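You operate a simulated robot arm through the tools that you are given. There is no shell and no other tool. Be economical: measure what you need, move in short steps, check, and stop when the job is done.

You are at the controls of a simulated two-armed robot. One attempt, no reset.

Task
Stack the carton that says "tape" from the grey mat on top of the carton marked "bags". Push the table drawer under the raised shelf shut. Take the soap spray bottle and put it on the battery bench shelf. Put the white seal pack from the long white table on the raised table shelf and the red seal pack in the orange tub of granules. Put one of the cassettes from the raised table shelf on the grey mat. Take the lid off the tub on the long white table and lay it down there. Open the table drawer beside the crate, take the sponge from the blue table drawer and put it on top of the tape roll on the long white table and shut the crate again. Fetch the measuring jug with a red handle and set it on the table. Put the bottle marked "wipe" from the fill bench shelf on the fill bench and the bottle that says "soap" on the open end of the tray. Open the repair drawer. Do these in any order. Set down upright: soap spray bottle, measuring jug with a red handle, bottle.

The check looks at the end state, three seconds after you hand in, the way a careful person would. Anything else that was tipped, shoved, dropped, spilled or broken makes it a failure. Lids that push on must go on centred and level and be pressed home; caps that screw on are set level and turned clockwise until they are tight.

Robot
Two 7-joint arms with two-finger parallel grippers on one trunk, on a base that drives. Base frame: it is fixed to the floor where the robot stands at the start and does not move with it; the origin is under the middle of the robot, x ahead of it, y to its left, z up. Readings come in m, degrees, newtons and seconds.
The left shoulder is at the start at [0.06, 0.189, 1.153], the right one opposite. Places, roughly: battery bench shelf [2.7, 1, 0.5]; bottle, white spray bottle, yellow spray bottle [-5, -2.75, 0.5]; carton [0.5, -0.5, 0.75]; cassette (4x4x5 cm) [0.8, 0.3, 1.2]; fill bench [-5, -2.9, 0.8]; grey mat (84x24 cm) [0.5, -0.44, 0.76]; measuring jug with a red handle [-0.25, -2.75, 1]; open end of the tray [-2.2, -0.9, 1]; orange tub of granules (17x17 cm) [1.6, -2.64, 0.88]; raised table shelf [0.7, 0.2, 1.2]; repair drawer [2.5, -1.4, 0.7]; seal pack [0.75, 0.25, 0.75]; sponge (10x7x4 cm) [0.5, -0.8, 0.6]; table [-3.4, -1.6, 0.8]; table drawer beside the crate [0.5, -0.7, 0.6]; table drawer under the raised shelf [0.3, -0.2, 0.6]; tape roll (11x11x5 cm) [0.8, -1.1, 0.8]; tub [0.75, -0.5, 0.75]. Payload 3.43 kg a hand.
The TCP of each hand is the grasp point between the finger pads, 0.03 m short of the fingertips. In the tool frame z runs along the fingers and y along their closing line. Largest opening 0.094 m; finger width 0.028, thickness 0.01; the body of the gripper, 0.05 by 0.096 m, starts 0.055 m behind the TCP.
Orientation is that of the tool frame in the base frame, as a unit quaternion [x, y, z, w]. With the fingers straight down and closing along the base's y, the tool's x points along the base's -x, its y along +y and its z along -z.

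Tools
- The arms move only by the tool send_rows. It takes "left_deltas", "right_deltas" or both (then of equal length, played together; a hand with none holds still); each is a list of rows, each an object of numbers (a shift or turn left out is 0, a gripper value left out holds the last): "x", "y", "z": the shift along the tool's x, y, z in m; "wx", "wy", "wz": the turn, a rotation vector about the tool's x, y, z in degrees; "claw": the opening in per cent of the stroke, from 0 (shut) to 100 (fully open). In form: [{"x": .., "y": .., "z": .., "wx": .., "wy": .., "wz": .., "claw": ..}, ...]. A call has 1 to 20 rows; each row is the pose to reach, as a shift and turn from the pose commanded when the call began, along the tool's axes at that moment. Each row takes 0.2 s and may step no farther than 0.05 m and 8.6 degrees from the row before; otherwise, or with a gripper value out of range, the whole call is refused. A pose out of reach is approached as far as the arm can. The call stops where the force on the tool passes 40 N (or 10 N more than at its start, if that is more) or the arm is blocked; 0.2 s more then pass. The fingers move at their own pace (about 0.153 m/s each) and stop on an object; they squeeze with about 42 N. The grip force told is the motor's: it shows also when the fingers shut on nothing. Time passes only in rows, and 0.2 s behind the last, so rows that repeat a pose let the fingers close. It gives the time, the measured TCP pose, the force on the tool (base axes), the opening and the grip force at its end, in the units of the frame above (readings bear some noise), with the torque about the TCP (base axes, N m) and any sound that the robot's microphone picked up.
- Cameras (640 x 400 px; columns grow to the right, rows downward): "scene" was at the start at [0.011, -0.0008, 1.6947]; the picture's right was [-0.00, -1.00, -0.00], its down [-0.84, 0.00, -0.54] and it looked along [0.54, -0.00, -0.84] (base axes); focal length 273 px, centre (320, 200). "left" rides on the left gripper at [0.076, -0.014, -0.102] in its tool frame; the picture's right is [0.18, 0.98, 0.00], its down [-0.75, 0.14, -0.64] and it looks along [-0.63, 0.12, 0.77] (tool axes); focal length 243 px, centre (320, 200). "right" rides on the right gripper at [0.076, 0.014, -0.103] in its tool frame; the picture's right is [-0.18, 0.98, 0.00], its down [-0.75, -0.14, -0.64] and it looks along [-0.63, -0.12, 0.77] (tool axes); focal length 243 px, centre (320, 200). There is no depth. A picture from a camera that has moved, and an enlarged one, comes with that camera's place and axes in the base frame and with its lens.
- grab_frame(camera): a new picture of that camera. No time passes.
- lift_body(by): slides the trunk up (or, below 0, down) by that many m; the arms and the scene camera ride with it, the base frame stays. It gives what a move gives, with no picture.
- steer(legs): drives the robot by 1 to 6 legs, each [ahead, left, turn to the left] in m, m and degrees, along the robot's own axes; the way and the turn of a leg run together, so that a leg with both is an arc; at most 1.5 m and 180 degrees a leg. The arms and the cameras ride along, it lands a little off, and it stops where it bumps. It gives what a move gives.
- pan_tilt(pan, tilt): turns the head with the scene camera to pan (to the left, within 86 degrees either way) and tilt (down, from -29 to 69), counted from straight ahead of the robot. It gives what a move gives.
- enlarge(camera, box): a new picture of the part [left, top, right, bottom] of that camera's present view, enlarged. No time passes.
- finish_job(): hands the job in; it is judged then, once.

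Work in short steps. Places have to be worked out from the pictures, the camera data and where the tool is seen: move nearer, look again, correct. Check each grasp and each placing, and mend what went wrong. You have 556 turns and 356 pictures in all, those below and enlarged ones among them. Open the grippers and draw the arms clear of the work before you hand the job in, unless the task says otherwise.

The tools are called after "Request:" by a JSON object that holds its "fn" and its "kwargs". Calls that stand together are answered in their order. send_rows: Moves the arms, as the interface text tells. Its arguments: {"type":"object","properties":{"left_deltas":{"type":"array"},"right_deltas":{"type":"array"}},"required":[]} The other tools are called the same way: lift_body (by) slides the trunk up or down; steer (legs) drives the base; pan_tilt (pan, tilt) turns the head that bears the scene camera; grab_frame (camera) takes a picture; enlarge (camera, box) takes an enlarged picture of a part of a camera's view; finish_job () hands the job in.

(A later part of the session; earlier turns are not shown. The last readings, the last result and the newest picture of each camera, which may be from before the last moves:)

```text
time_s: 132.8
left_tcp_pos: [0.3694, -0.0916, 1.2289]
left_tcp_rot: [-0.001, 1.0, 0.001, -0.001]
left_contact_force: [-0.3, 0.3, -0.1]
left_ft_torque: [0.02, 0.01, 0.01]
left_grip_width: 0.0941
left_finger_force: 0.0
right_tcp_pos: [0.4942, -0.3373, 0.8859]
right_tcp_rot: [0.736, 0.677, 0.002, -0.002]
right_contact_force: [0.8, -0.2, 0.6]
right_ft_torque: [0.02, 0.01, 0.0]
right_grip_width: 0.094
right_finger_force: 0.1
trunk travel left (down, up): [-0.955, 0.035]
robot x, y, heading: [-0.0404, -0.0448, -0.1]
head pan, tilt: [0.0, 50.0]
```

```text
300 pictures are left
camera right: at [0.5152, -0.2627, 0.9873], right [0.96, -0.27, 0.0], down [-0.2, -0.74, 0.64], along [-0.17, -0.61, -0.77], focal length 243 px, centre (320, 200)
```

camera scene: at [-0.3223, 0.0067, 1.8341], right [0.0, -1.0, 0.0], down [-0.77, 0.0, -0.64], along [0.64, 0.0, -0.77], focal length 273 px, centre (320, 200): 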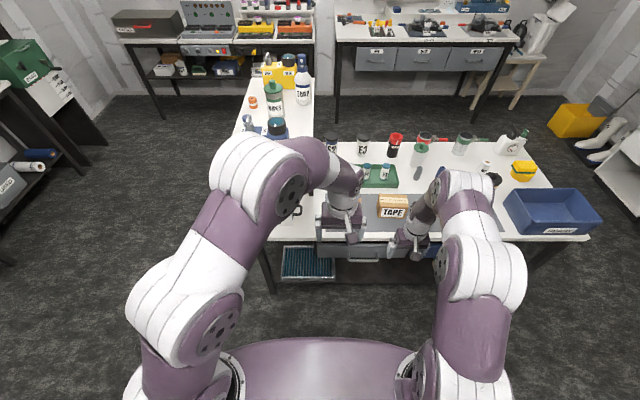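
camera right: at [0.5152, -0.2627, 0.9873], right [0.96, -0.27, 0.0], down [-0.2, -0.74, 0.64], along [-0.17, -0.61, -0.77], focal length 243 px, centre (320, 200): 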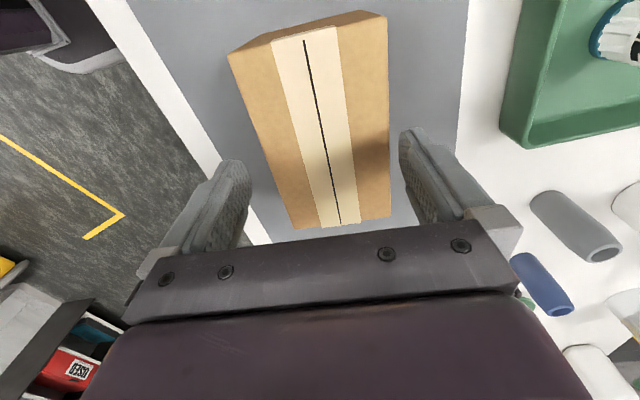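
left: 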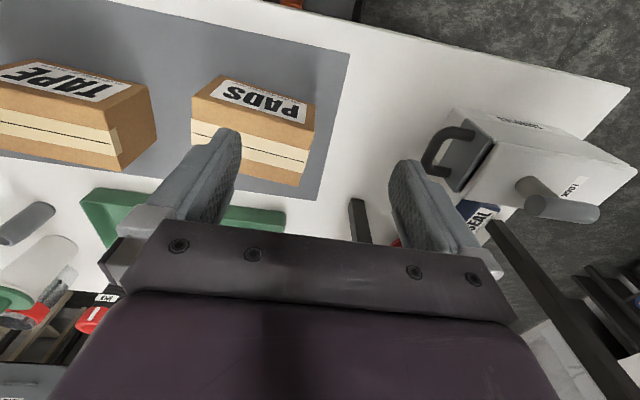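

Shift 5 mm and descend to grasp height, then close.

Request:
{"fn": "send_rows", "kwargs": {"right_deltas": [{"y": 0.005}, {"y": 0.005, "z": 0.03}, {"y": 0.005, "z": 0.06}, {"y": 0.005, "z": 0.075}, {"y": 0.005, "z": 0.075, "claw": 0}, {"y": 0.005, "z": 0.075, "claw": 0}, {"y": 0.005, "z": 0.075, "claw": 0}]}}

Request:
{"fn": "grab_frame", "kwargs": {"camera": "right"}}

```text
time_s: 134.6
left_tcp_pos: [0.37, -0.093, 1.2274]
left_tcp_rot: [-0.001, 1.0, 0.001, -0.001]
left_contact_force: [-1.1, -0.6, 0.2]
left_ft_torque: [-0.03, 0.02, -0.01]
left_grip_width: 0.0938
left_finger_force: 0.1
right_tcp_pos: [0.5171, -0.3416, 0.8541]
right_tcp_rot: [0.736, 0.677, 0.016, 0.016]
right_contact_force: [1.5, -0.7, -1.9]
right_ft_torque: [0.01, 0.02, -0.04]
right_grip_width: 0.0843
right_finger_force: 42.2
right hand out of reach, approached as far as the arm can: row 3, 4, 5, 6, 7
trunk travel left (down, up): [-0.955, 0.035]
robot x, y, heading: [-0.035, -0.0429, 0.1]
head pan, tilt: [0.0, 50.0]
stopped in row 7 (right hand): the arm was blocked; the commanded pose is now the measured one
```

```text
299 pictures are left
camera right: at [0.5313, -0.2668, 0.9548], right [0.96, -0.27, 0.05], down [-0.23, -0.74, 0.64], along [-0.14, -0.62, -0.77], focal length 243 px, centre (320, 200)
```

right: 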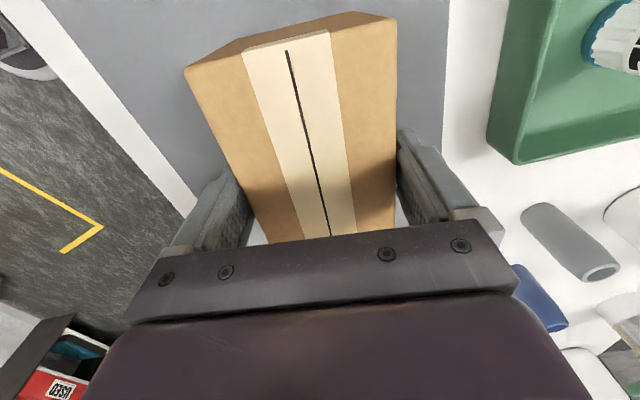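

Arm ran out of downward reach and drifted. Open, recentre, and use the trunk to get lower.

Request:
{"fn": "send_rows", "kwargs": {"right_deltas": [{"claw": 100}, {"claw": 100}, {"claw": 100, "z": -0.03}, {"claw": 100, "z": -0.03}]}}

Request:
{"fn": "grab_frame", "kwargs": {"camera": "right"}}

```text
time_s: 135.6
left_tcp_pos: [0.3706, -0.0925, 1.2276]
left_tcp_rot: [-0.001, 1.0, 0.0, -0.001]
left_contact_force: [-0.4, 0.6, 1.5]
left_ft_torque: [0.0, 0.02, 0.0]
left_grip_width: 0.0936
left_finger_force: 0.1
right_tcp_pos: [0.5127, -0.3417, 0.8827]
right_tcp_rot: [0.736, 0.677, 0.016, 0.019]
right_contact_force: [0.6, -0.8, 0.7]
right_ft_torque: [-0.01, 0.02, 0.01]
right_grip_width: 0.0939
right_finger_force: 0.2
trunk travel left (down, up): [-0.955, 0.035]
robot x, y, heading: [-0.0395, -0.0403, 0.0]
head pan, tilt: [0.0, 50.0]
```

```text
298 pictures are left
camera right: at [0.5287, -0.2664, 0.9846], right [0.96, -0.27, 0.05], down [-0.23, -0.74, 0.64], along [-0.13, -0.62, -0.77], focal length 243 px, centre (320, 200)
```

right: 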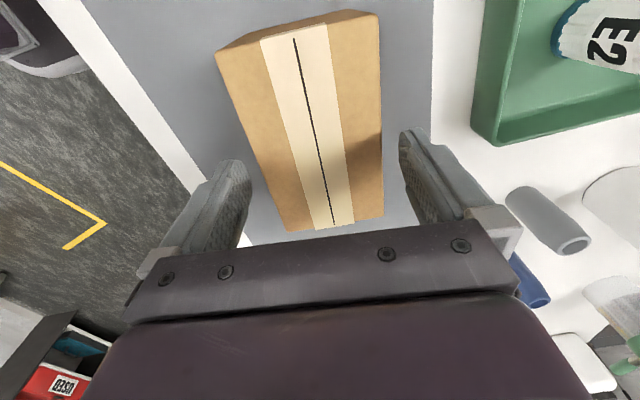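

Carton now at (0.516,-0.340). Raise the arm relative to the trunk, fix tilt, then lower the trunk.

Request:
{"fn": "send_rows", "kwargs": {"right_deltas": [{"z": -0.05, "wx": 2.8, "y": 0.003}, {"z": -0.1, "wx": 2.8, "y": 0.003}, {"z": -0.15, "wx": 2.8, "y": 0.003}, {"z": -0.15, "wx": 2.8, "y": 0.003}]}}

Request:
{"fn": "lift_body", "kwargs": {"by": -0.15}}

Request:
{"fn": "grab_frame", "kwargs": {"camera": "right"}}

```text
time_s: 136.6
left_tcp_pos: [0.3707, -0.093, 1.2289]
left_tcp_rot: [-0.002, 1.0, 0.001, -0.001]
left_contact_force: [-0.8, 0.0, 1.0]
left_ft_torque: [-0.04, -0.05, 0.02]
left_grip_width: 0.094
left_finger_force: 0.1
right_tcp_pos: [0.5086, -0.3423, 1.0346]
right_tcp_rot: [0.736, 0.677, -0.001, 0.001]
right_contact_force: [0.5, 0.4, 0.0]
right_ft_torque: [0.0, -0.02, 0.0]
right_grip_width: 0.0939
right_finger_force: 0.0
trunk travel left (down, up): [-0.955, 0.035]
robot x, y, heading: [-0.0392, -0.0383, 0.1]
head pan, tilt: [0.0, 50.0]
```

```text
time_s: 138.4
left_tcp_pos: [0.37, -0.0928, 1.0787]
left_tcp_rot: [-0.001, 1.0, 0.0, 0.0]
left_contact_force: [-0.4, 0.7, -0.2]
left_ft_torque: [0.01, 0.0, 0.0]
left_grip_width: 0.094
left_finger_force: 0.0
right_tcp_pos: [0.5079, -0.342, 0.8843]
right_tcp_rot: [0.736, 0.677, -0.001, 0.001]
right_contact_force: [-1.0, -0.3, -0.7]
right_ft_torque: [0.0, 0.03, -0.01]
right_grip_width: 0.094
right_finger_force: 0.1
trunk travel left (down, up): [-0.805, 0.185]
robot x, y, heading: [-0.043, -0.0423, 0.1]
head pan, tilt: [0.0, 50.0]
```

```text
297 pictures are left
camera right: at [0.5289, -0.2677, 0.9853], right [0.96, -0.27, 0.0], down [-0.2, -0.74, 0.64], along [-0.17, -0.62, -0.77], focal length 243 px, centre (320, 200)
```

right: 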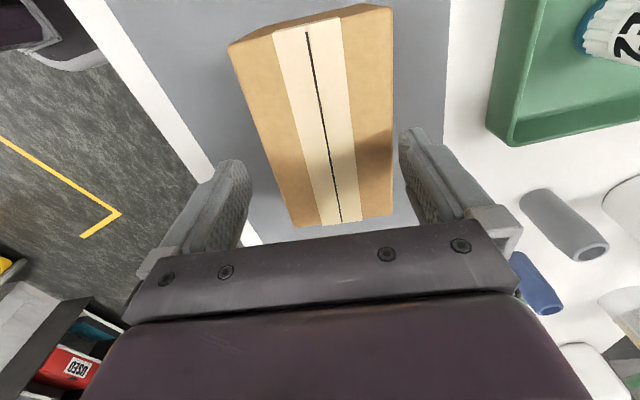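

Request:
{"fn": "send_rows", "kwargs": {"right_deltas": [{"y": 0.007}, {"y": 0.007, "z": 0.03}, {"y": 0.007, "z": 0.06}, {"y": 0.007, "z": 0.072}, {"y": 0.007, "z": 0.072}]}}

```text
time_s: 139.6
left_tcp_pos: [0.3699, -0.0938, 1.0781]
left_tcp_rot: [0.0, 1.0, 0.001, -0.002]
left_contact_force: [-0.3, 0.0, -0.8]
left_ft_torque: [-0.02, 0.0, -0.01]
left_grip_width: 0.0941
left_finger_force: 0.0
right_tcp_pos: [0.5177, -0.3438, 0.8116]
right_tcp_rot: [0.736, 0.677, -0.001, 0.001]
right_contact_force: [0.0, 0.3, -0.2]
right_ft_torque: [-0.02, 0.0, 0.02]
right_grip_width: 0.0941
right_finger_force: 0.0
trunk travel left (down, up): [-0.805, 0.185]
robot x, y, heading: [-0.0402, -0.0415, 0.1]
head pan, tilt: [0.0, 50.0]
```

Good. Close on the carton and lift 0.2 m.

Request:
{"fn": "send_rows", "kwargs": {"right_deltas": [{"claw": 0}, {"claw": 0}, {"claw": 0}, {"z": -0.03}, {"z": -0.08}, {"z": -0.13}, {"z": -0.16}, {"z": -0.16}]}}

Request:
{"fn": "grab_frame", "kwargs": {"camera": "right"}}

Request:
{"fn": "grab_frame", "kwargs": {"camera": "scene"}}

```text
time_s: 141.4
left_tcp_pos: [0.371, -0.0937, 1.0777]
left_tcp_rot: [-0.001, 1.0, 0.001, -0.001]
left_contact_force: [0.4, -0.5, -0.4]
left_ft_torque: [0.01, -0.02, -0.01]
left_grip_width: 0.0938
left_finger_force: 0.1
right_tcp_pos: [0.5157, -0.3429, 0.9725]
right_tcp_rot: [0.736, 0.677, 0.0, -0.001]
right_contact_force: [-0.2, -0.4, -2.5]
right_ft_torque: [-0.01, -0.02, -0.01]
right_grip_width: 0.0842
right_finger_force: 42.1
trunk travel left (down, up): [-0.805, 0.185]
robot x, y, heading: [-0.0371, -0.0438, 0.1]
head pan, tilt: [0.0, 50.0]
```

```text
296 pictures are left
camera right: at [0.5364, -0.2688, 1.0732], right [0.96, -0.27, 0.0], down [-0.2, -0.74, 0.64], along [-0.17, -0.62, -0.77], focal length 243 px, centre (320, 200)
```

right: 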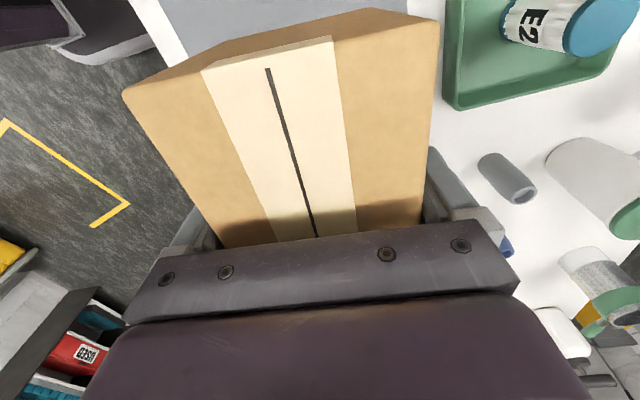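

```text
295 pictures are left
camera scene: at [-0.0199, -0.0434, 1.6841], right [0.0, -1.0, 0.0], down [-0.77, 0.0, -0.64], along [0.64, 0.0, -0.77], focal length 273 px, centre (320, 200)
```

scene: 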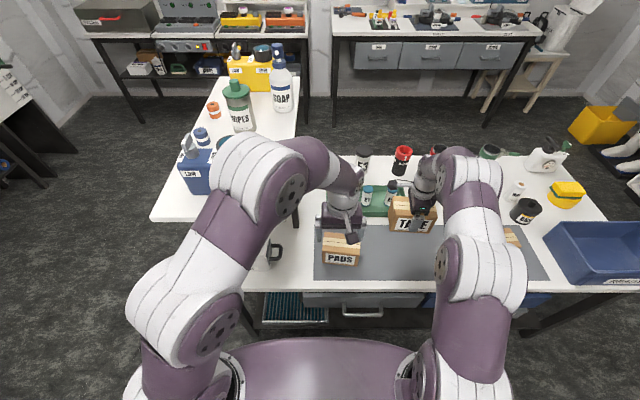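

Carton held. Raise a bit more and strafe right to view BAGS between the arms.

Request:
{"fn": "send_rows", "kwargs": {"right_deltas": [{"z": -0.04}, {"z": -0.08}, {"z": -0.08}]}}

Request:
{"fn": "steer", "kwargs": {"legs": [[0, -0.42, 0]]}}

Request:
{"fn": "grab_frame", "kwargs": {"camera": "scene"}}

Request:
{"fn": "grab_frame", "kwargs": {"camera": "left"}}

```text
time_s: 142.2
left_tcp_pos: [0.3706, -0.0932, 1.0788]
left_tcp_rot: [-0.001, 1.0, 0.001, 0.0]
left_contact_force: [-0.5, -0.2, 1.1]
left_ft_torque: [-0.01, 0.04, -0.02]
left_grip_width: 0.094
left_finger_force: 0.2
right_tcp_pos: [0.5155, -0.3432, 1.0503]
right_tcp_rot: [0.736, 0.677, 0.0, 0.0]
right_contact_force: [1.1, 0.3, -2.6]
right_ft_torque: [0.0, 0.01, -0.02]
right_grip_width: 0.084
right_finger_force: 41.7
trunk travel left (down, up): [-0.805, 0.185]
robot x, y, heading: [-0.0374, -0.046, 0.1]
head pan, tilt: [0.0, 50.0]
```

```text
time_s: 144.7
left_tcp_pos: [0.3731, -0.5081, 1.0776]
left_tcp_rot: [-0.003, 1.0, 0.001, -0.001]
left_contact_force: [0.0, 0.6, 0.1]
left_ft_torque: [0.01, 0.01, 0.0]
left_grip_width: 0.0941
left_finger_force: 0.0
right_tcp_pos: [0.5184, -0.7568, 1.0508]
right_tcp_rot: [0.733, 0.68, -0.001, 0.001]
right_contact_force: [-0.1, -0.6, -2.4]
right_ft_torque: [0.02, -0.03, -0.03]
right_grip_width: 0.0837
right_finger_force: 41.9
trunk travel left (down, up): [-0.805, 0.185]
robot x, y, heading: [-0.0363, -0.4617, 0.2]
head pan, tilt: [0.0, 50.0]
```

```text
294 pictures are left
camera scene: at [-0.0185, -0.4608, 1.6841], right [0.01, -1.0, 0.0], down [-0.77, -0.01, -0.64], along [0.64, 0.0, -0.77], focal length 273 px, centre (320, 200)
```

scene: 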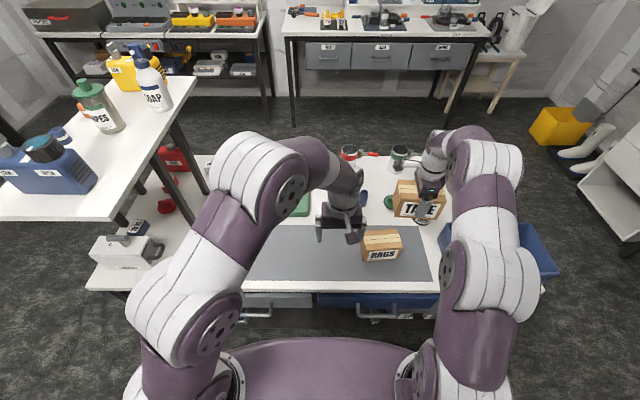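

```text
293 pictures are left
camera left: at [0.2969, -0.5236, 1.1796], right [-0.19, 0.98, 0.0], down [0.75, 0.15, 0.64], along [0.63, 0.12, -0.77], focal length 243 px, centre (320, 200)
```

left: 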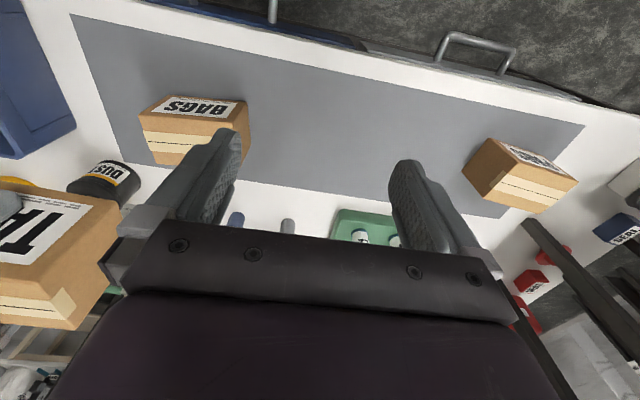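

Zoom on BAGS for its pose.

Request:
{"fn": "enlarge", "kwargs": {"camera": "scene", "box": [340, 215, 420, 265]}}

```text
8.00 times, centred on (380, 240) of scene
camera zoom: at [-0.0185, -0.4608, 1.6841], right [0.01, -1.0, 0.0], down [-0.77, -0.01, -0.64], along [0.64, 0.0, -0.77], focal length 2181 px, centre (-160, -120)
```

zoom: 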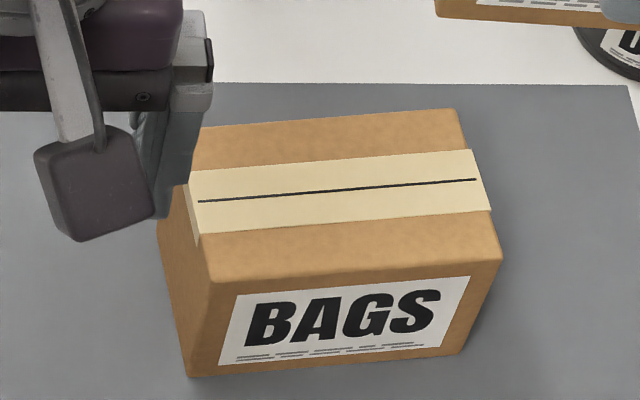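

BAGS centre ≈(0.500,-0.682), yaw ≈+5.4°. Rotate −9.7° about tool z, move above it and descend to z≈0.93.

Request:
{"fn": "send_rows", "kwargs": {"right_deltas": [{"x": 0.035, "y": -0.012, "wz": -5}, {"x": 0.07, "y": -0.0233, "wz": -9.7}, {"x": 0.07, "y": -0.0233, "wz": -9.7, "z": 0.04}, {"x": 0.07, "y": -0.0233, "wz": -9.7, "z": 0.08}, {"x": 0.07, "y": -0.0233, "wz": -9.7, "z": 0.12}, {"x": 0.07, "y": -0.0233, "wz": -9.7, "z": 0.12}]}}

Request:
{"fn": "enlarge", "kwargs": {"camera": "scene", "box": [330, 180, 450, 255]}}

Request:
{"fn": "grab_frame", "kwargs": {"camera": "left"}}

```text
time_s: 146.1
left_tcp_pos: [0.3721, -0.508, 1.0775]
left_tcp_rot: [-0.003, 1.0, 0.001, -0.001]
left_contact_force: [-1.0, -0.4, 0.0]
left_ft_torque: [0.02, 0.01, -0.03]
left_grip_width: 0.0941
left_finger_force: 0.1
right_tcp_pos: [0.5003, -0.6882, 0.9305]
right_tcp_rot: [0.674, 0.739, -0.001, 0.0]
right_contact_force: [0.1, -0.6, -2.8]
right_ft_torque: [-0.04, 0.0, -0.02]
right_grip_width: 0.0839
right_finger_force: 42.5
trunk travel left (down, up): [-0.805, 0.185]
robot x, y, heading: [-0.0375, -0.4593, 0.5]
head pan, tilt: [0.0, 50.0]
```

```text
5.33 times, centred on (390, 218) of scene
camera zoom: at [-0.0187, -0.4615, 1.6841], right [0.01, -1.0, 0.0], down [-0.77, -0.01, -0.64], along [0.64, 0.01, -0.77], focal length 1454 px, centre (-53, 107)
```

zoom: 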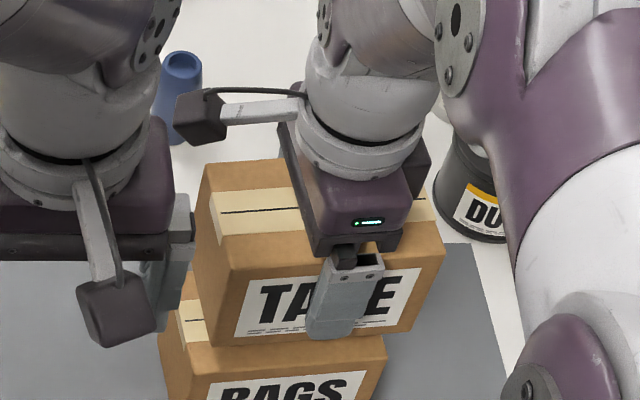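

```text
290 pictures are left
camera left: at [0.2967, -0.5241, 1.1796], right [-0.19, 0.98, 0.0], down [0.75, 0.15, 0.64], along [0.63, 0.12, -0.77], focal length 243 px, centre (320, 200)
```

left: 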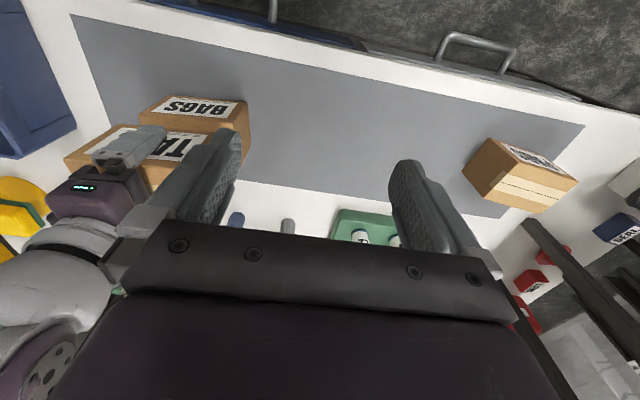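

TAPE looks ~1 cm too far right; shift left 1 cm and lower to contact.

Request:
{"fn": "send_rows", "kwargs": {"right_deltas": [{"x": 0.01}, {"x": 0.01, "z": 0.01}, {"x": 0.01, "z": 0.018}, {"x": 0.01, "z": 0.022}, {"x": 0.01, "z": 0.026}, {"x": 0.01, "z": 0.029}, {"x": 0.01, "z": 0.032}]}}

Request:
{"fn": "enlarge", "kwargs": {"camera": "scene", "box": [330, 190, 450, 265]}}

```text
time_s: 147.7
left_tcp_pos: [0.3711, -0.5079, 1.0797]
left_tcp_rot: [-0.004, 1.0, 0.0, 0.001]
left_contact_force: [0.6, 0.0, 1.5]
left_ft_torque: [0.01, 0.0, 0.0]
left_grip_width: 0.0941
left_finger_force: 0.0
right_tcp_pos: [0.4994, -0.6769, 0.9018]
right_tcp_rot: [0.674, 0.739, 0.001, 0.002]
right_contact_force: [-2.0, -2.0, 15.6]
right_ft_torque: [0.31, 0.9, 0.06]
right_grip_width: 0.0841
right_finger_force: 42.5
trunk travel left (down, up): [-0.805, 0.185]
robot x, y, heading: [-0.0343, -0.4578, 0.3]
head pan, tilt: [0.0, 50.0]
```

```text
5.33 times, centred on (390, 228) of scene
camera zoom: at [-0.0212, -0.4608, 1.6845], right [0.01, -1.0, 0.0], down [-0.77, -0.01, -0.64], along [0.64, 0.0, -0.77], focal length 1454 px, centre (-53, 53)
```

zoom: 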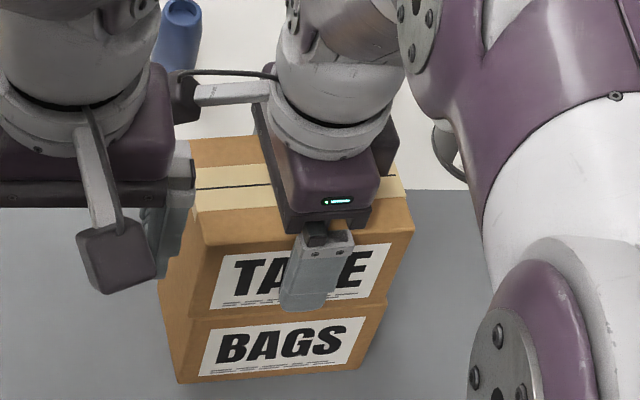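

Well aligned and in contact. Open and lift away.

Request:
{"fn": "send_rows", "kwargs": {"right_deltas": [{"claw": 100}, {"claw": 100}, {"claw": 100}, {"claw": 100, "z": -0.04}, {"z": -0.08}, {"z": -0.13}, {"z": -0.18}, {"z": -0.18}]}}

Request:
{"fn": "steer", "kwargs": {"legs": [[-0.35, 0, 0]]}}

Request:
{"fn": "grab_frame", "kwargs": {"camera": "scene"}}

```text
time_s: 149.5
left_tcp_pos: [0.3728, -0.5081, 1.0778]
left_tcp_rot: [-0.003, 1.0, 0.0, -0.002]
left_contact_force: [-0.1, 0.2, -0.7]
left_ft_torque: [-0.02, 0.02, 0.01]
left_grip_width: 0.0942
left_finger_force: 0.0
right_tcp_pos: [0.4983, -0.6746, 1.0798]
right_tcp_rot: [0.674, 0.739, 0.0, 0.0]
right_contact_force: [0.9, 0.6, 0.0]
right_ft_torque: [-0.01, 0.01, -0.02]
right_grip_width: 0.0939
right_finger_force: 0.0
trunk travel left (down, up): [-0.805, 0.185]
robot x, y, heading: [-0.0356, -0.4589, 0.4]
head pan, tilt: [0.0, 50.0]
```

```text
time_s: 151.8
left_tcp_pos: [0.023, -0.5125, 1.0771]
left_tcp_rot: [-0.002, 1.0, 0.001, 0.0]
left_contact_force: [0.8, -0.1, -0.5]
left_ft_torque: [-0.01, 0.0, 0.03]
left_grip_width: 0.094
left_finger_force: 0.0
right_tcp_pos: [0.1475, -0.6782, 1.0794]
right_tcp_rot: [0.676, 0.737, 0.0, 0.0]
right_contact_force: [-0.2, -0.3, 0.3]
right_ft_torque: [-0.02, 0.0, 0.0]
right_grip_width: 0.0939
right_finger_force: 0.1
trunk travel left (down, up): [-0.805, 0.185]
robot x, y, heading: [-0.3834, -0.4645, 0.2]
head pan, tilt: [0.0, 50.0]
```

```text
288 pictures are left
camera scene: at [-0.368, -0.4632, 1.6841], right [0.0, -1.0, 0.0], down [-0.77, 0.0, -0.64], along [0.64, 0.0, -0.77], focal length 273 px, centre (320, 200)
```

scene: 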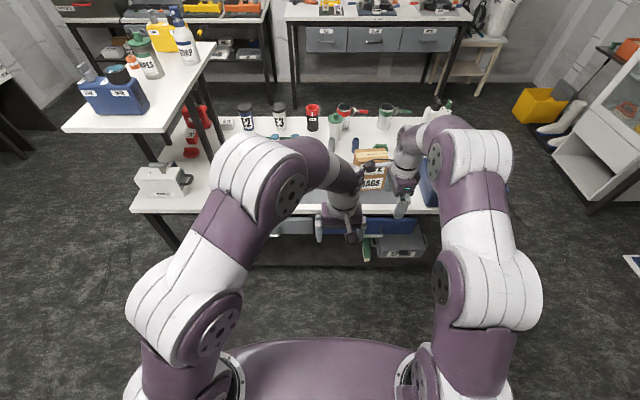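

Stack is good. Now go around to the left side of the table to view the raised shelf and seal packs.

Request:
{"fn": "steer", "kwargs": {"legs": [[0, 1.5, 0], [0, 0.3, 0], [1.2, 0, 0]]}}

Request:
{"fn": "pan_tilt", "kwargs": {"pan": -60, "tilt": 40}}

Request:
{"fn": "grab_frame", "kwargs": {"camera": "scene"}}

```text
time_s: 166.5
left_tcp_pos: [1.2254, 1.2756, 1.0783]
left_tcp_rot: [-0.005, 1.0, 0.001, 0.0]
left_contact_force: [-0.3, -0.4, -0.5]
left_ft_torque: [0.02, -0.04, 0.03]
left_grip_width: 0.094
left_finger_force: 0.0
right_tcp_pos: [1.3517, 1.1098, 1.0796]
right_tcp_rot: [0.673, 0.74, -0.001, 0.001]
right_contact_force: [-0.5, -0.1, 0.4]
right_ft_torque: [0.02, -0.01, -0.01]
right_grip_width: 0.094
right_finger_force: 0.0
trunk travel left (down, up): [-0.805, 0.185]
robot x, y, heading: [0.8146, 1.3226, 0.8]
head pan, tilt: [0.0, 50.0]
```

```text
time_s: 167.8
left_tcp_pos: [1.2244, 1.276, 1.0782]
left_tcp_rot: [-0.006, 1.0, 0.001, -0.001]
left_contact_force: [0.0, 0.3, 0.3]
left_ft_torque: [0.01, -0.02, 0.0]
left_grip_width: 0.094
left_finger_force: 0.1
right_tcp_pos: [1.3508, 1.1102, 1.0794]
right_tcp_rot: [0.673, 0.74, 0.0, 0.001]
right_contact_force: [0.2, -0.4, 0.1]
right_ft_torque: [0.01, -0.01, 0.01]
right_grip_width: 0.0939
right_finger_force: 0.0
trunk travel left (down, up): [-0.805, 0.185]
robot x, y, heading: [0.8147, 1.3226, 0.5]
head pan, tilt: [-60.0, 40.0]
```

```text
287 pictures are left
camera scene: at [0.7997, 1.2475, 1.6983], right [-0.86, -0.51, 0.0], down [-0.33, 0.55, -0.77], along [0.39, -0.66, -0.64], focal length 273 px, centre (320, 200)
```

scene: 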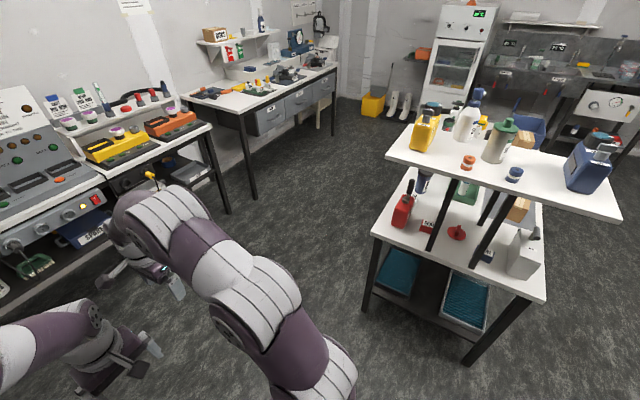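

Request:
{"fn": "enlarge", "kwargs": {"camera": "scene", "box": [360, 70, 640, 245]}}

Request:
{"fn": "enlarge", "kwargs": {"camera": "scene", "box": [370, 160, 560, 280]}}

Request:
{"fn": "enlarge", "kwargs": {"camera": "scene", "box": [0, 60, 280, 235]}}

```text
2.29 times, centred on (500, 158) of scene
camera zoom: at [0.7997, 1.2475, 1.6983], right [-0.86, -0.51, 0.0], down [-0.33, 0.55, -0.77], along [0.39, -0.66, -0.64], focal length 623 px, centre (-91, 297)
```

zoom: 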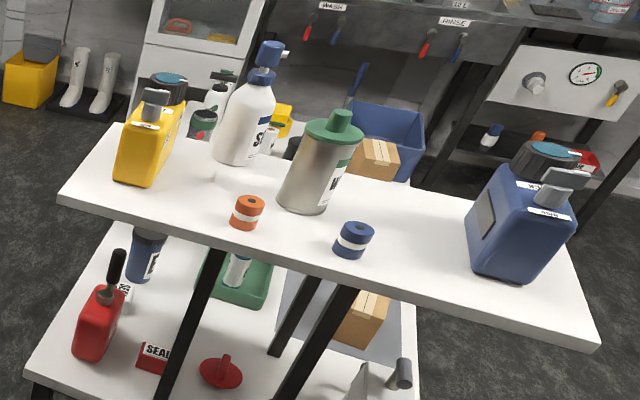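

```text
3.33 times, centred on (465, 220) of scene
camera zoom: at [0.7997, 1.2475, 1.6983], right [-0.86, -0.51, 0.0], down [-0.33, 0.55, -0.77], along [0.39, -0.66, -0.64], focal length 909 px, centre (-163, 133)
```

zoom: 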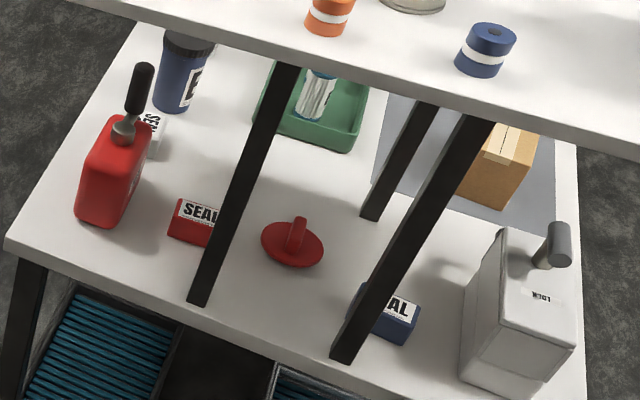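

```text
2.29 times, centred on (140, 148) of scene
camera zoom: at [0.7997, 1.2475, 1.6983], right [-0.86, -0.51, 0.0], down [-0.33, 0.55, -0.77], along [0.39, -0.66, -0.64], focal length 623 px, centre (731, 320)
```

zoom: 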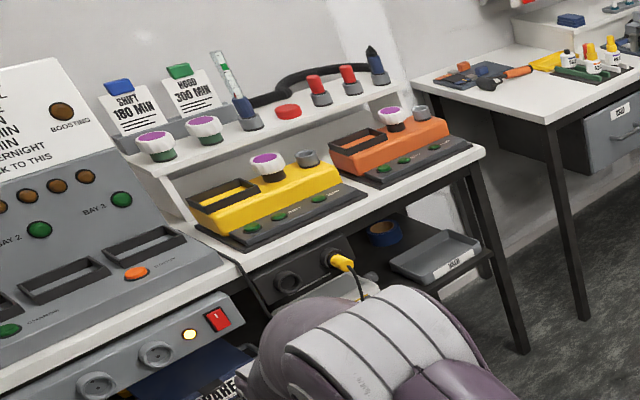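

SOAP on the raised shelf has a blue spray head – it's the soap spray bottle. Seal packs: red ≈(0.82,0.23), blue ≈(0.57,0.27), white ≈(0.93,0.07). Turn to face the table's left end.

Request:
{"fn": "steer", "kwargs": {"legs": [[0, 0, -90.5], [0.25, 0, 0]]}}

Request:
{"fn": "pan_tilt", "kwargs": {"pan": 0, "tilt": 45}}

Request:
{"fn": "grab_frame", "kwargs": {"camera": "scene"}}

```text
time_s: 173.4
left_tcp_pos: [0.7768, 0.6652, 1.078]
left_tcp_rot: [0.699, 0.715, 0.0, 0.001]
left_contact_force: [0.5, -1.0, 0.1]
left_ft_torque: [-0.01, 0.04, 0.0]
left_grip_width: 0.0941
left_finger_force: 0.1
right_tcp_pos: [0.6131, 0.5373, 1.081]
right_tcp_rot: [0.999, 0.053, -0.001, 0.0]
right_contact_force: [0.0, -0.1, -0.3]
right_ft_torque: [0.0, 0.01, -0.01]
right_grip_width: 0.094
right_finger_force: 0.0
trunk travel left (down, up): [-0.805, 0.185]
robot x, y, heading: [0.822, 1.0736, -89.3]
head pan, tilt: [-60.0, 40.0]
```

```text
time_s: 174.7
left_tcp_pos: [0.779, 0.6641, 1.0783]
left_tcp_rot: [0.7, 0.714, 0.002, 0.0]
left_contact_force: [-1.1, 1.3, 0.5]
left_ft_torque: [0.03, -0.02, 0.0]
left_grip_width: 0.094
left_finger_force: 0.0
right_tcp_pos: [0.6141, 0.5367, 1.0798]
right_tcp_rot: [0.999, 0.053, -0.001, 0.0]
right_contact_force: [0.5, -0.1, 0.0]
right_ft_torque: [0.0, 0.01, -0.02]
right_grip_width: 0.0943
right_finger_force: 0.2
trunk travel left (down, up): [-0.805, 0.185]
robot x, y, heading: [0.8184, 1.0716, -88.8]
head pan, tilt: [0.0, 45.0]
```

```text
283 pictures are left
camera scene: at [0.8214, 1.0524, 1.691], right [-1.0, -0.02, 0.0], down [-0.01, 0.71, -0.71], along [0.01, -0.71, -0.71], focal length 273 px, centre (320, 200)
```

scene: 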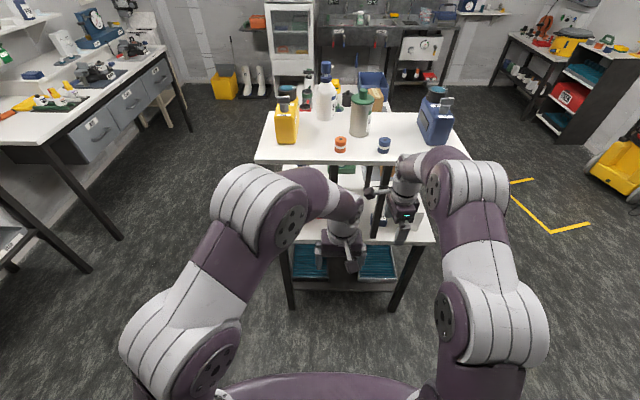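

Raise trunk and right hand above the shelf to take the blue cassette (~(0.63,0.31)).

Request:
{"fn": "lift_body", "kwargs": {"by": 0.18}}

Request:
{"fn": "send_rows", "kwargs": {"right_deltas": [{"z": -0.04}, {"z": -0.08}, {"z": -0.1}, {"z": -0.1}]}}

Request:
{"fn": "steer", "kwargs": {"legs": [[0.15, 0, 0]]}}

Request:
{"fn": "grab_frame", "kwargs": {"camera": "right"}}

Request:
{"fn": "grab_frame", "kwargs": {"camera": "scene"}}

```text
time_s: 176.7
left_tcp_pos: [0.7781, 0.6645, 1.2581]
left_tcp_rot: [0.7, 0.715, 0.002, 0.001]
left_contact_force: [0.1, 0.3, -0.8]
left_ft_torque: [-0.01, -0.01, 0.03]
left_grip_width: 0.0938
left_finger_force: 0.0
right_tcp_pos: [0.6141, 0.5362, 1.2602]
right_tcp_rot: [0.999, 0.053, -0.001, 0.0]
right_contact_force: [0.4, -0.9, 0.3]
right_ft_torque: [0.0, -0.01, 0.01]
right_grip_width: 0.0939
right_finger_force: 0.1
trunk travel left (down, up): [-0.985, 0.005]
robot x, y, heading: [0.8193, 1.0759, -88.9]
head pan, tilt: [0.0, 45.0]
```

```text
time_s: 177.7
left_tcp_pos: [0.7781, 0.6624, 1.2584]
left_tcp_rot: [0.7, 0.714, 0.001, 0.0]
left_contact_force: [-1.3, -0.2, 0.3]
left_ft_torque: [0.02, -0.02, 0.0]
left_grip_width: 0.0942
left_finger_force: 0.2
right_tcp_pos: [0.6149, 0.5575, 1.3223]
right_tcp_rot: [0.999, 0.054, -0.001, -0.001]
right_contact_force: [0.1, -0.3, -0.2]
right_ft_torque: [0.01, -0.01, -0.01]
right_grip_width: 0.0939
right_finger_force: 0.0
right hand out of reach, approached as far as the arm can: row 2, 3, 4
trunk travel left (down, up): [-0.985, 0.005]
robot x, y, heading: [0.8163, 1.0775, -88.9]
head pan, tilt: [0.0, 45.0]
```

```text
time_s: 179.1
left_tcp_pos: [0.7824, 0.5159, 1.2589]
left_tcp_rot: [0.699, 0.715, 0.0, 0.002]
left_contact_force: [1.0, -0.5, 0.6]
left_ft_torque: [0.0, -0.03, 0.02]
left_grip_width: 0.0942
left_finger_force: 0.1
right_tcp_pos: [0.6198, 0.4108, 1.3254]
right_tcp_rot: [0.999, 0.054, 0.0, 0.002]
right_contact_force: [0.4, 0.5, -0.4]
right_ft_torque: [-0.04, -0.01, 0.0]
right_grip_width: 0.094
right_finger_force: 0.0
trunk travel left (down, up): [-0.985, 0.005]
robot x, y, heading: [0.8198, 0.923, -88.5]
head pan, tilt: [0.0, 45.0]
```

```text
282 pictures are left
camera right: at [0.6969, 0.4041, 1.4267], right [-0.08, -1.0, 0.0], down [-0.76, 0.06, 0.64], along [-0.64, 0.05, -0.77], focal length 243 px, centre (320, 200)
```

right: 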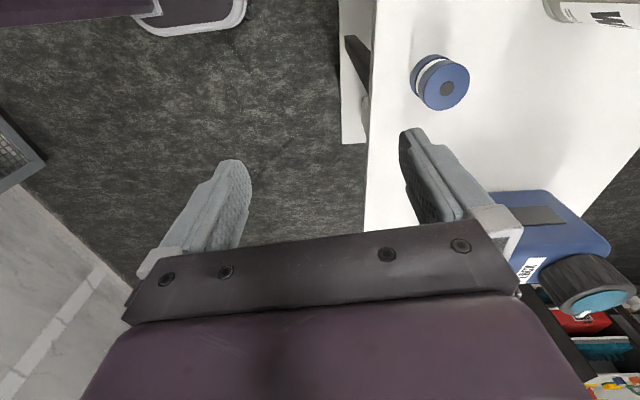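

```text
281 pictures are left
camera scene: at [0.8249, 0.9058, 1.8711], right [-1.0, -0.02, 0.0], down [-0.02, 0.71, -0.71], along [0.02, -0.71, -0.71], focal length 273 px, centre (320, 200)
```

scene: 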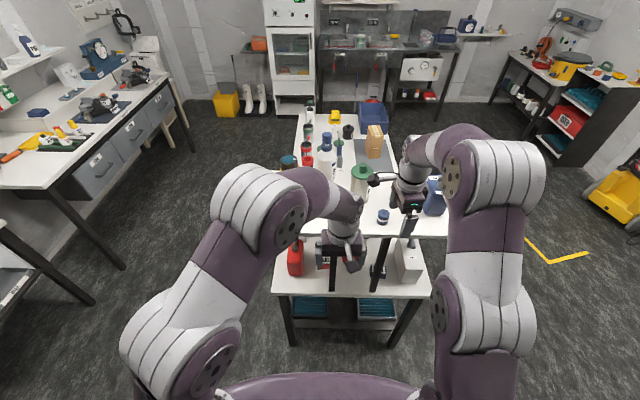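

Move above the blue cassette (0.634,0.309) and descend.

Request:
{"fn": "send_rows", "kwargs": {"right_deltas": [{"x": 0.001, "y": 0.035}, {"x": 0.002, "y": 0.07}, {"x": 0.003, "y": 0.103}, {"x": 0.003, "y": 0.103, "z": 0.04}, {"x": 0.003, "y": 0.103, "z": 0.07}, {"x": 0.003, "y": 0.103, "z": 0.07}]}}

Request:
{"fn": "grab_frame", "kwargs": {"camera": "right"}}

```text
time_s: 180.5
left_tcp_pos: [0.783, 0.5158, 1.2598]
left_tcp_rot: [0.699, 0.715, 0.0, 0.002]
left_contact_force: [0.6, -0.3, 0.2]
left_ft_torque: [0.01, 0.02, -0.02]
left_grip_width: 0.0943
left_finger_force: 0.0
right_tcp_pos: [0.6306, 0.3377, 1.2411]
right_tcp_rot: [0.999, 0.054, -0.002, 0.005]
right_contact_force: [0.0, 0.7, 25.9]
right_ft_torque: [-1.28, -0.05, 0.02]
right_grip_width: 0.0941
right_finger_force: 0.0
right hand out of reach, approached as far as the arm can: row 1, 2, 3, 4, 5, 6
trunk travel left (down, up): [-0.985, 0.005]
robot x, y, heading: [0.8236, 0.9234, -88.7]
head pan, tilt: [0.0, 45.0]
```

```text
280 pictures are left
camera right: at [0.7083, 0.3327, 1.342], right [-0.08, -1.0, 0.01], down [-0.76, 0.07, 0.64], along [-0.64, 0.04, -0.77], focal length 243 px, centre (320, 200)
```

right: 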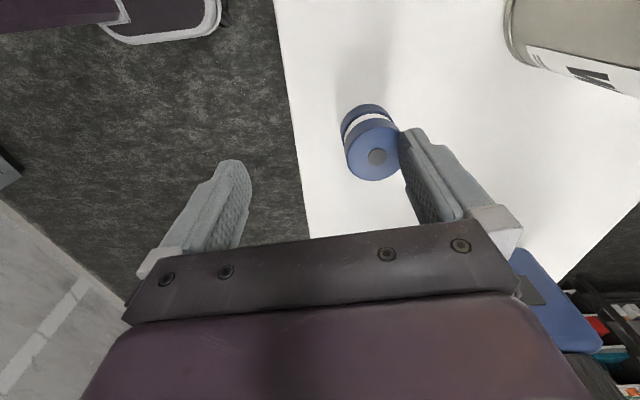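

Finger rests on the cassette. Lift, drive ahead 3 cm, and retry.

Request:
{"fn": "send_rows", "kwargs": {"right_deltas": [{"z": -0.03}, {"z": -0.045}, {"z": -0.045}]}}

Request:
{"fn": "steer", "kwargs": {"legs": [[0.03, 0, 0]]}}

Request:
{"fn": "grab_frame", "kwargs": {"camera": "right"}}

```text
time_s: 181.3
left_tcp_pos: [0.7819, 0.5126, 1.2577]
left_tcp_rot: [0.699, 0.715, 0.002, 0.0]
left_contact_force: [-0.4, 0.2, -0.3]
left_ft_torque: [0.02, 0.01, 0.01]
left_grip_width: 0.094
left_finger_force: 0.1
right_tcp_pos: [0.6326, 0.3524, 1.2642]
right_tcp_rot: [0.999, 0.054, -0.001, 0.0]
right_contact_force: [0.2, -0.3, 0.0]
right_ft_torque: [0.03, 0.0, 0.0]
right_grip_width: 0.0941
right_finger_force: 0.1
right hand out of reach, approached as far as the arm can: row 1, 2, 3
trunk travel left (down, up): [-0.985, 0.005]
robot x, y, heading: [0.8247, 0.9262, -88.7]
head pan, tilt: [0.0, 45.0]
```

```text
time_s: 182.1
left_tcp_pos: [0.782, 0.4904, 1.2611]
left_tcp_rot: [0.699, 0.715, -0.001, 0.003]
left_contact_force: [-0.2, 1.5, -0.2]
left_ft_torque: [-0.06, -0.02, 0.0]
left_grip_width: 0.094
left_finger_force: 0.1
right_tcp_pos: [0.6317, 0.3313, 1.2696]
right_tcp_rot: [0.999, 0.054, 0.0, 0.003]
right_contact_force: [0.2, 0.4, 0.6]
right_ft_torque: [-0.06, 0.0, 0.01]
right_grip_width: 0.0939
right_finger_force: 0.0
trunk travel left (down, up): [-0.985, 0.005]
robot x, y, heading: [0.8242, 0.8934, -88.5]
head pan, tilt: [0.0, 45.0]
```

```text
279 pictures are left
camera right: at [0.7096, 0.3257, 1.3696], right [-0.08, -1.0, 0.01], down [-0.76, 0.06, 0.64], along [-0.64, 0.04, -0.77], focal length 243 px, centre (320, 200)
```

right: 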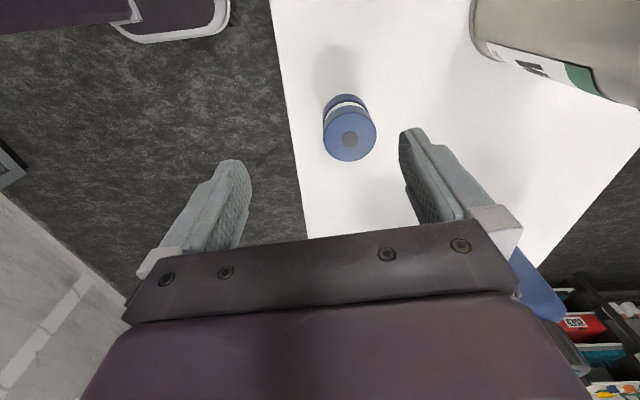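

Request:
{"fn": "steer", "kwargs": {"legs": [[0.02, 0, 0]]}}

Request:
{"fn": "send_rows", "kwargs": {"right_deltas": [{"z": 0.02, "x": 0.004}, {"z": 0.04, "x": 0.004}, {"z": 0.055, "x": 0.004}, {"z": 0.055, "x": 0.004}]}}

Request:
{"fn": "grab_frame", "kwargs": {"camera": "right"}}

```text
time_s: 182.9
left_tcp_pos: [0.7837, 0.4709, 1.2601]
left_tcp_rot: [0.699, 0.715, -0.001, 0.003]
left_contact_force: [0.6, 0.1, -0.7]
left_ft_torque: [-0.08, -0.01, 0.0]
left_grip_width: 0.0942
left_finger_force: 0.1
right_tcp_pos: [0.6334, 0.3103, 1.2669]
right_tcp_rot: [0.999, 0.055, 0.0, 0.003]
right_contact_force: [-0.4, 0.6, 0.0]
right_ft_torque: [-0.05, 0.01, 0.02]
right_grip_width: 0.0941
right_finger_force: 0.0
trunk travel left (down, up): [-0.985, 0.005]
robot x, y, heading: [0.822, 0.8751, -88.6]
head pan, tilt: [0.0, 45.0]
```

```text
time_s: 183.9
left_tcp_pos: [0.7826, 0.4619, 1.2575]
left_tcp_rot: [0.699, 0.715, 0.002, 0.0]
left_contact_force: [0.6, -0.4, -0.1]
left_ft_torque: [0.06, -0.01, 0.02]
left_grip_width: 0.094
left_finger_force: 0.0
right_tcp_pos: [0.6377, 0.3028, 1.2089]
right_tcp_rot: [0.999, 0.054, -0.001, 0.0]
right_contact_force: [0.2, 0.6, -0.2]
right_ft_torque: [0.02, 0.03, -0.01]
right_grip_width: 0.0938
right_finger_force: 0.0
trunk travel left (down, up): [-0.985, 0.005]
robot x, y, heading: [0.8278, 0.8729, -88.6]
head pan, tilt: [0.0, 45.0]
```

```text
278 pictures are left
camera right: at [0.7152, 0.2977, 1.3101], right [-0.08, -1.0, 0.0], down [-0.76, 0.06, 0.64], along [-0.64, 0.05, -0.77], focal length 243 px, centre (320, 200)
```

right: 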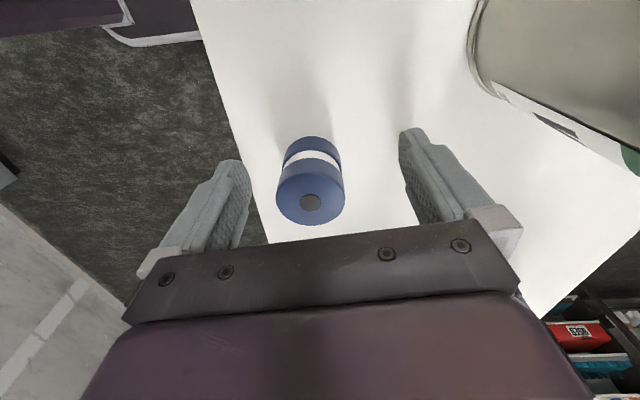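

Cassette is between the fingers. Close and lift.

Request:
{"fn": "send_rows", "kwargs": {"right_deltas": [{"y": -0.004}, {"y": -0.004, "claw": 0}, {"y": -0.004, "claw": 0}, {"y": -0.004, "claw": 0}, {"y": -0.004, "z": -0.04}, {"y": -0.004, "z": -0.08}, {"y": -0.004, "z": -0.08}]}}

Request:
{"fn": "grab_frame", "kwargs": {"camera": "right"}}

```text
time_s: 185.5
left_tcp_pos: [0.7826, 0.463, 1.2575]
left_tcp_rot: [0.699, 0.715, 0.002, 0.0]
left_contact_force: [-0.5, -0.5, 0.2]
left_ft_torque: [0.04, -0.02, 0.0]
left_grip_width: 0.094
left_finger_force: 0.0
right_tcp_pos: [0.6365, 0.3175, 1.2827]
right_tcp_rot: [0.999, 0.054, -0.001, 0.001]
right_contact_force: [0.4, -0.1, -1.3]
right_ft_torque: [0.03, 0.0, -0.04]
right_grip_width: 0.0389
right_finger_force: 42.3
right hand out of reach, approached as far as the arm can: row 6, 7
trunk travel left (down, up): [-0.985, 0.005]
robot x, y, heading: [0.8259, 0.8792, -88.8]
head pan, tilt: [0.0, 45.0]
```

```text
277 pictures are left
camera right: at [0.7134, 0.3114, 1.3846], right [-0.08, -1.0, 0.0], down [-0.76, 0.06, 0.64], along [-0.64, 0.05, -0.77], focal length 243 px, centre (320, 200)
```

right: 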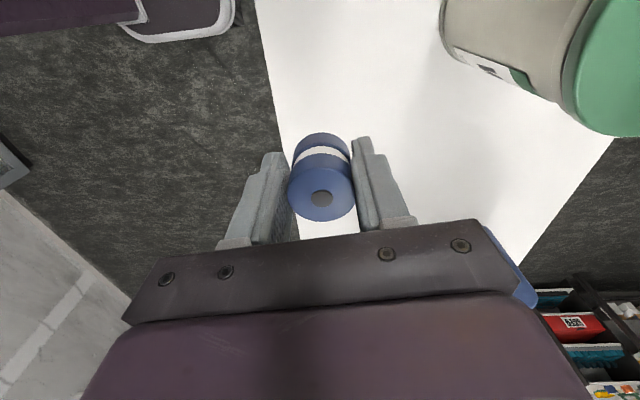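

Cassette held. Next the red seal pack with the left hand (pitched ~45° from the left end). Back off, lower the trunk, retract the right hand and pitch the left.

Request:
{"fn": "steer", "kwargs": {"legs": [[-0.3, 0, 0]]}}

Request:
{"fn": "lift_body", "kwargs": {"by": -0.3}}

Request:
{"fn": "send_rows", "kwargs": {"left_deltas": [{"wy": -8.5, "x": -0.01}, {"wy": -17, "x": -0.02}, {"wy": -25.5, "x": -0.03}, {"wy": -34, "x": -0.04}, {"wy": -42.5, "x": -0.05}, {"wy": -45, "x": -0.06}, {"wy": -45, "x": -0.06}], "right_deltas": [{"y": -0.04}, {"y": -0.08}, {"y": -0.12}, {"y": -0.16}, {"y": -0.2}, {"y": -0.24}, {"y": -0.24}]}}

Request:
{"fn": "grab_frame", "kwargs": {"camera": "left"}}

Request:
{"fn": "grab_frame", "kwargs": {"camera": "scene"}}

```text
time_s: 187.5
left_tcp_pos: [0.7734, 0.7527, 1.2596]
left_tcp_rot: [0.702, 0.712, 0.001, -0.001]
left_contact_force: [-0.6, 0.2, -0.2]
left_ft_torque: [0.04, 0.02, 0.0]
left_grip_width: 0.094
left_finger_force: 0.0
right_tcp_pos: [0.6261, 0.6088, 1.2822]
right_tcp_rot: [0.999, 0.049, 0.0, 0.0]
right_contact_force: [0.3, 0.3, -0.2]
right_ft_torque: [0.01, -0.03, 0.0]
right_grip_width: 0.0388
right_finger_force: 42.2
trunk travel left (down, up): [-0.985, 0.005]
robot x, y, heading: [0.8199, 1.1673, -89.0]
head pan, tilt: [0.0, 45.0]
```

```text
time_s: 190.5
left_tcp_pos: [0.7744, 0.755, 0.9587]
left_tcp_rot: [0.702, 0.712, 0.001, 0.001]
left_contact_force: [0.7, 0.7, -0.1]
left_ft_torque: [-0.02, 0.01, -0.01]
left_grip_width: 0.094
left_finger_force: 0.2
right_tcp_pos: [0.6259, 0.6098, 0.9835]
right_tcp_rot: [0.999, 0.049, -0.001, 0.001]
right_contact_force: [0.3, 0.1, 0.0]
right_ft_torque: [0.01, 0.01, 0.0]
right_grip_width: 0.0385
right_finger_force: 42.3
trunk travel left (down, up): [-0.685, 0.305]
robot x, y, heading: [0.8168, 1.1673, -89.3]
head pan, tilt: [0.0, 45.0]
```

```text
time_s: 192.1
left_tcp_pos: [0.773, 0.6947, 0.9591]
left_tcp_rot: [0.649, 0.658, -0.268, 0.272]
left_contact_force: [0.7, -0.4, -0.3]
left_ft_torque: [0.04, 0.05, -0.03]
left_grip_width: 0.094
left_finger_force: 0.0
right_tcp_pos: [0.6018, 0.849, 0.9822]
right_tcp_rot: [0.999, 0.05, -0.001, 0.0]
right_contact_force: [0.4, 0.6, -0.5]
right_ft_torque: [-0.01, -0.01, -0.02]
right_grip_width: 0.0382
right_finger_force: 41.9
trunk travel left (down, up): [-0.685, 0.305]
robot x, y, heading: [0.8179, 1.1661, -89.3]
head pan, tilt: [0.0, 45.0]
```

```text
276 pictures are left
camera left: at [0.758, 0.8204, 0.9756], right [0.98, 0.14, -0.13], down [0.14, -0.08, 0.99], along [0.13, -0.99, -0.1], focal length 243 px, centre (320, 200)
```

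left: 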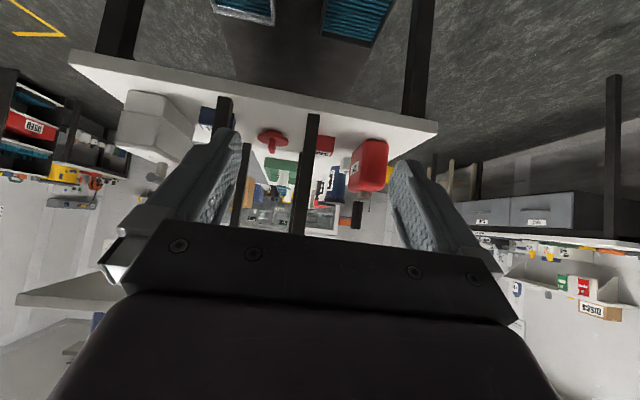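

```text
275 pictures are left
camera scene: at [0.8206, 1.1427, 1.571], right [-1.0, -0.01, 0.0], down [-0.01, 0.71, -0.71], along [0.01, -0.71, -0.71], focal length 273 px, centre (320, 200)
```

scene: 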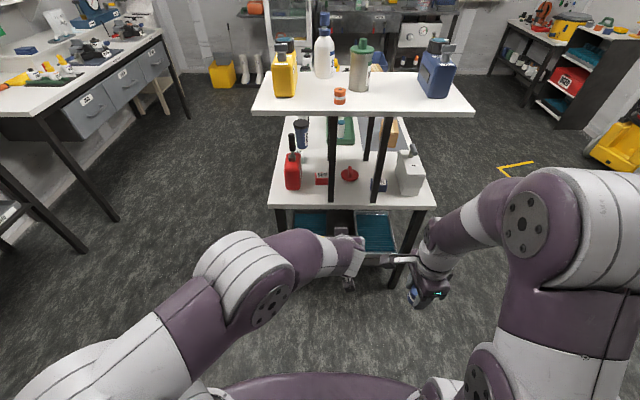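

Request:
{"fn": "enlarge", "kwargs": {"camera": "scene", "box": [270, 110, 430, 210]}}

Request:
{"fn": "enlarge", "kwargs": {"camera": "left", "box": [220, 100, 420, 225]}}

```text
4.00 times, centred on (350, 160) of scene
camera zoom: at [0.8206, 1.1427, 1.571], right [-1.0, -0.01, 0.0], down [-0.01, 0.71, -0.71], along [0.01, -0.71, -0.71], focal length 1091 px, centre (200, 360)
```

zoom: 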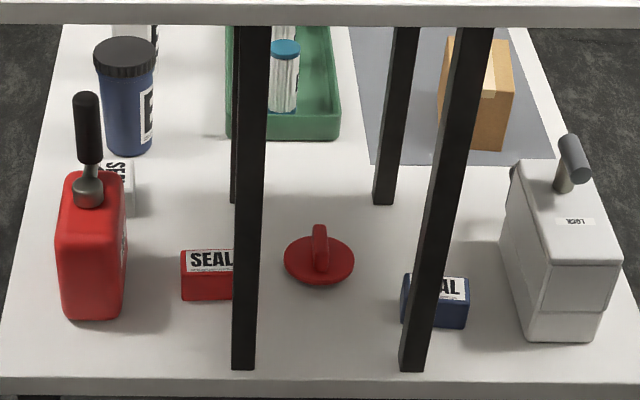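

```text
3.20 times, centred on (320, 162) of left
camera zoom: at [0.758, 0.8204, 0.9756], right [0.98, 0.14, -0.13], down [0.14, -0.08, 0.99], along [0.13, -0.99, -0.1], focal length 776 px, centre (320, 320)
```

zoom: 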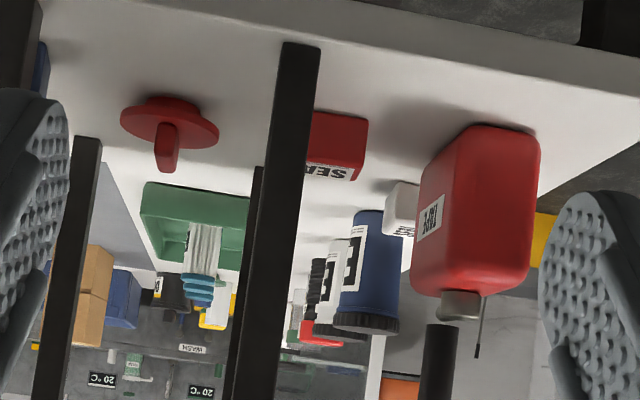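

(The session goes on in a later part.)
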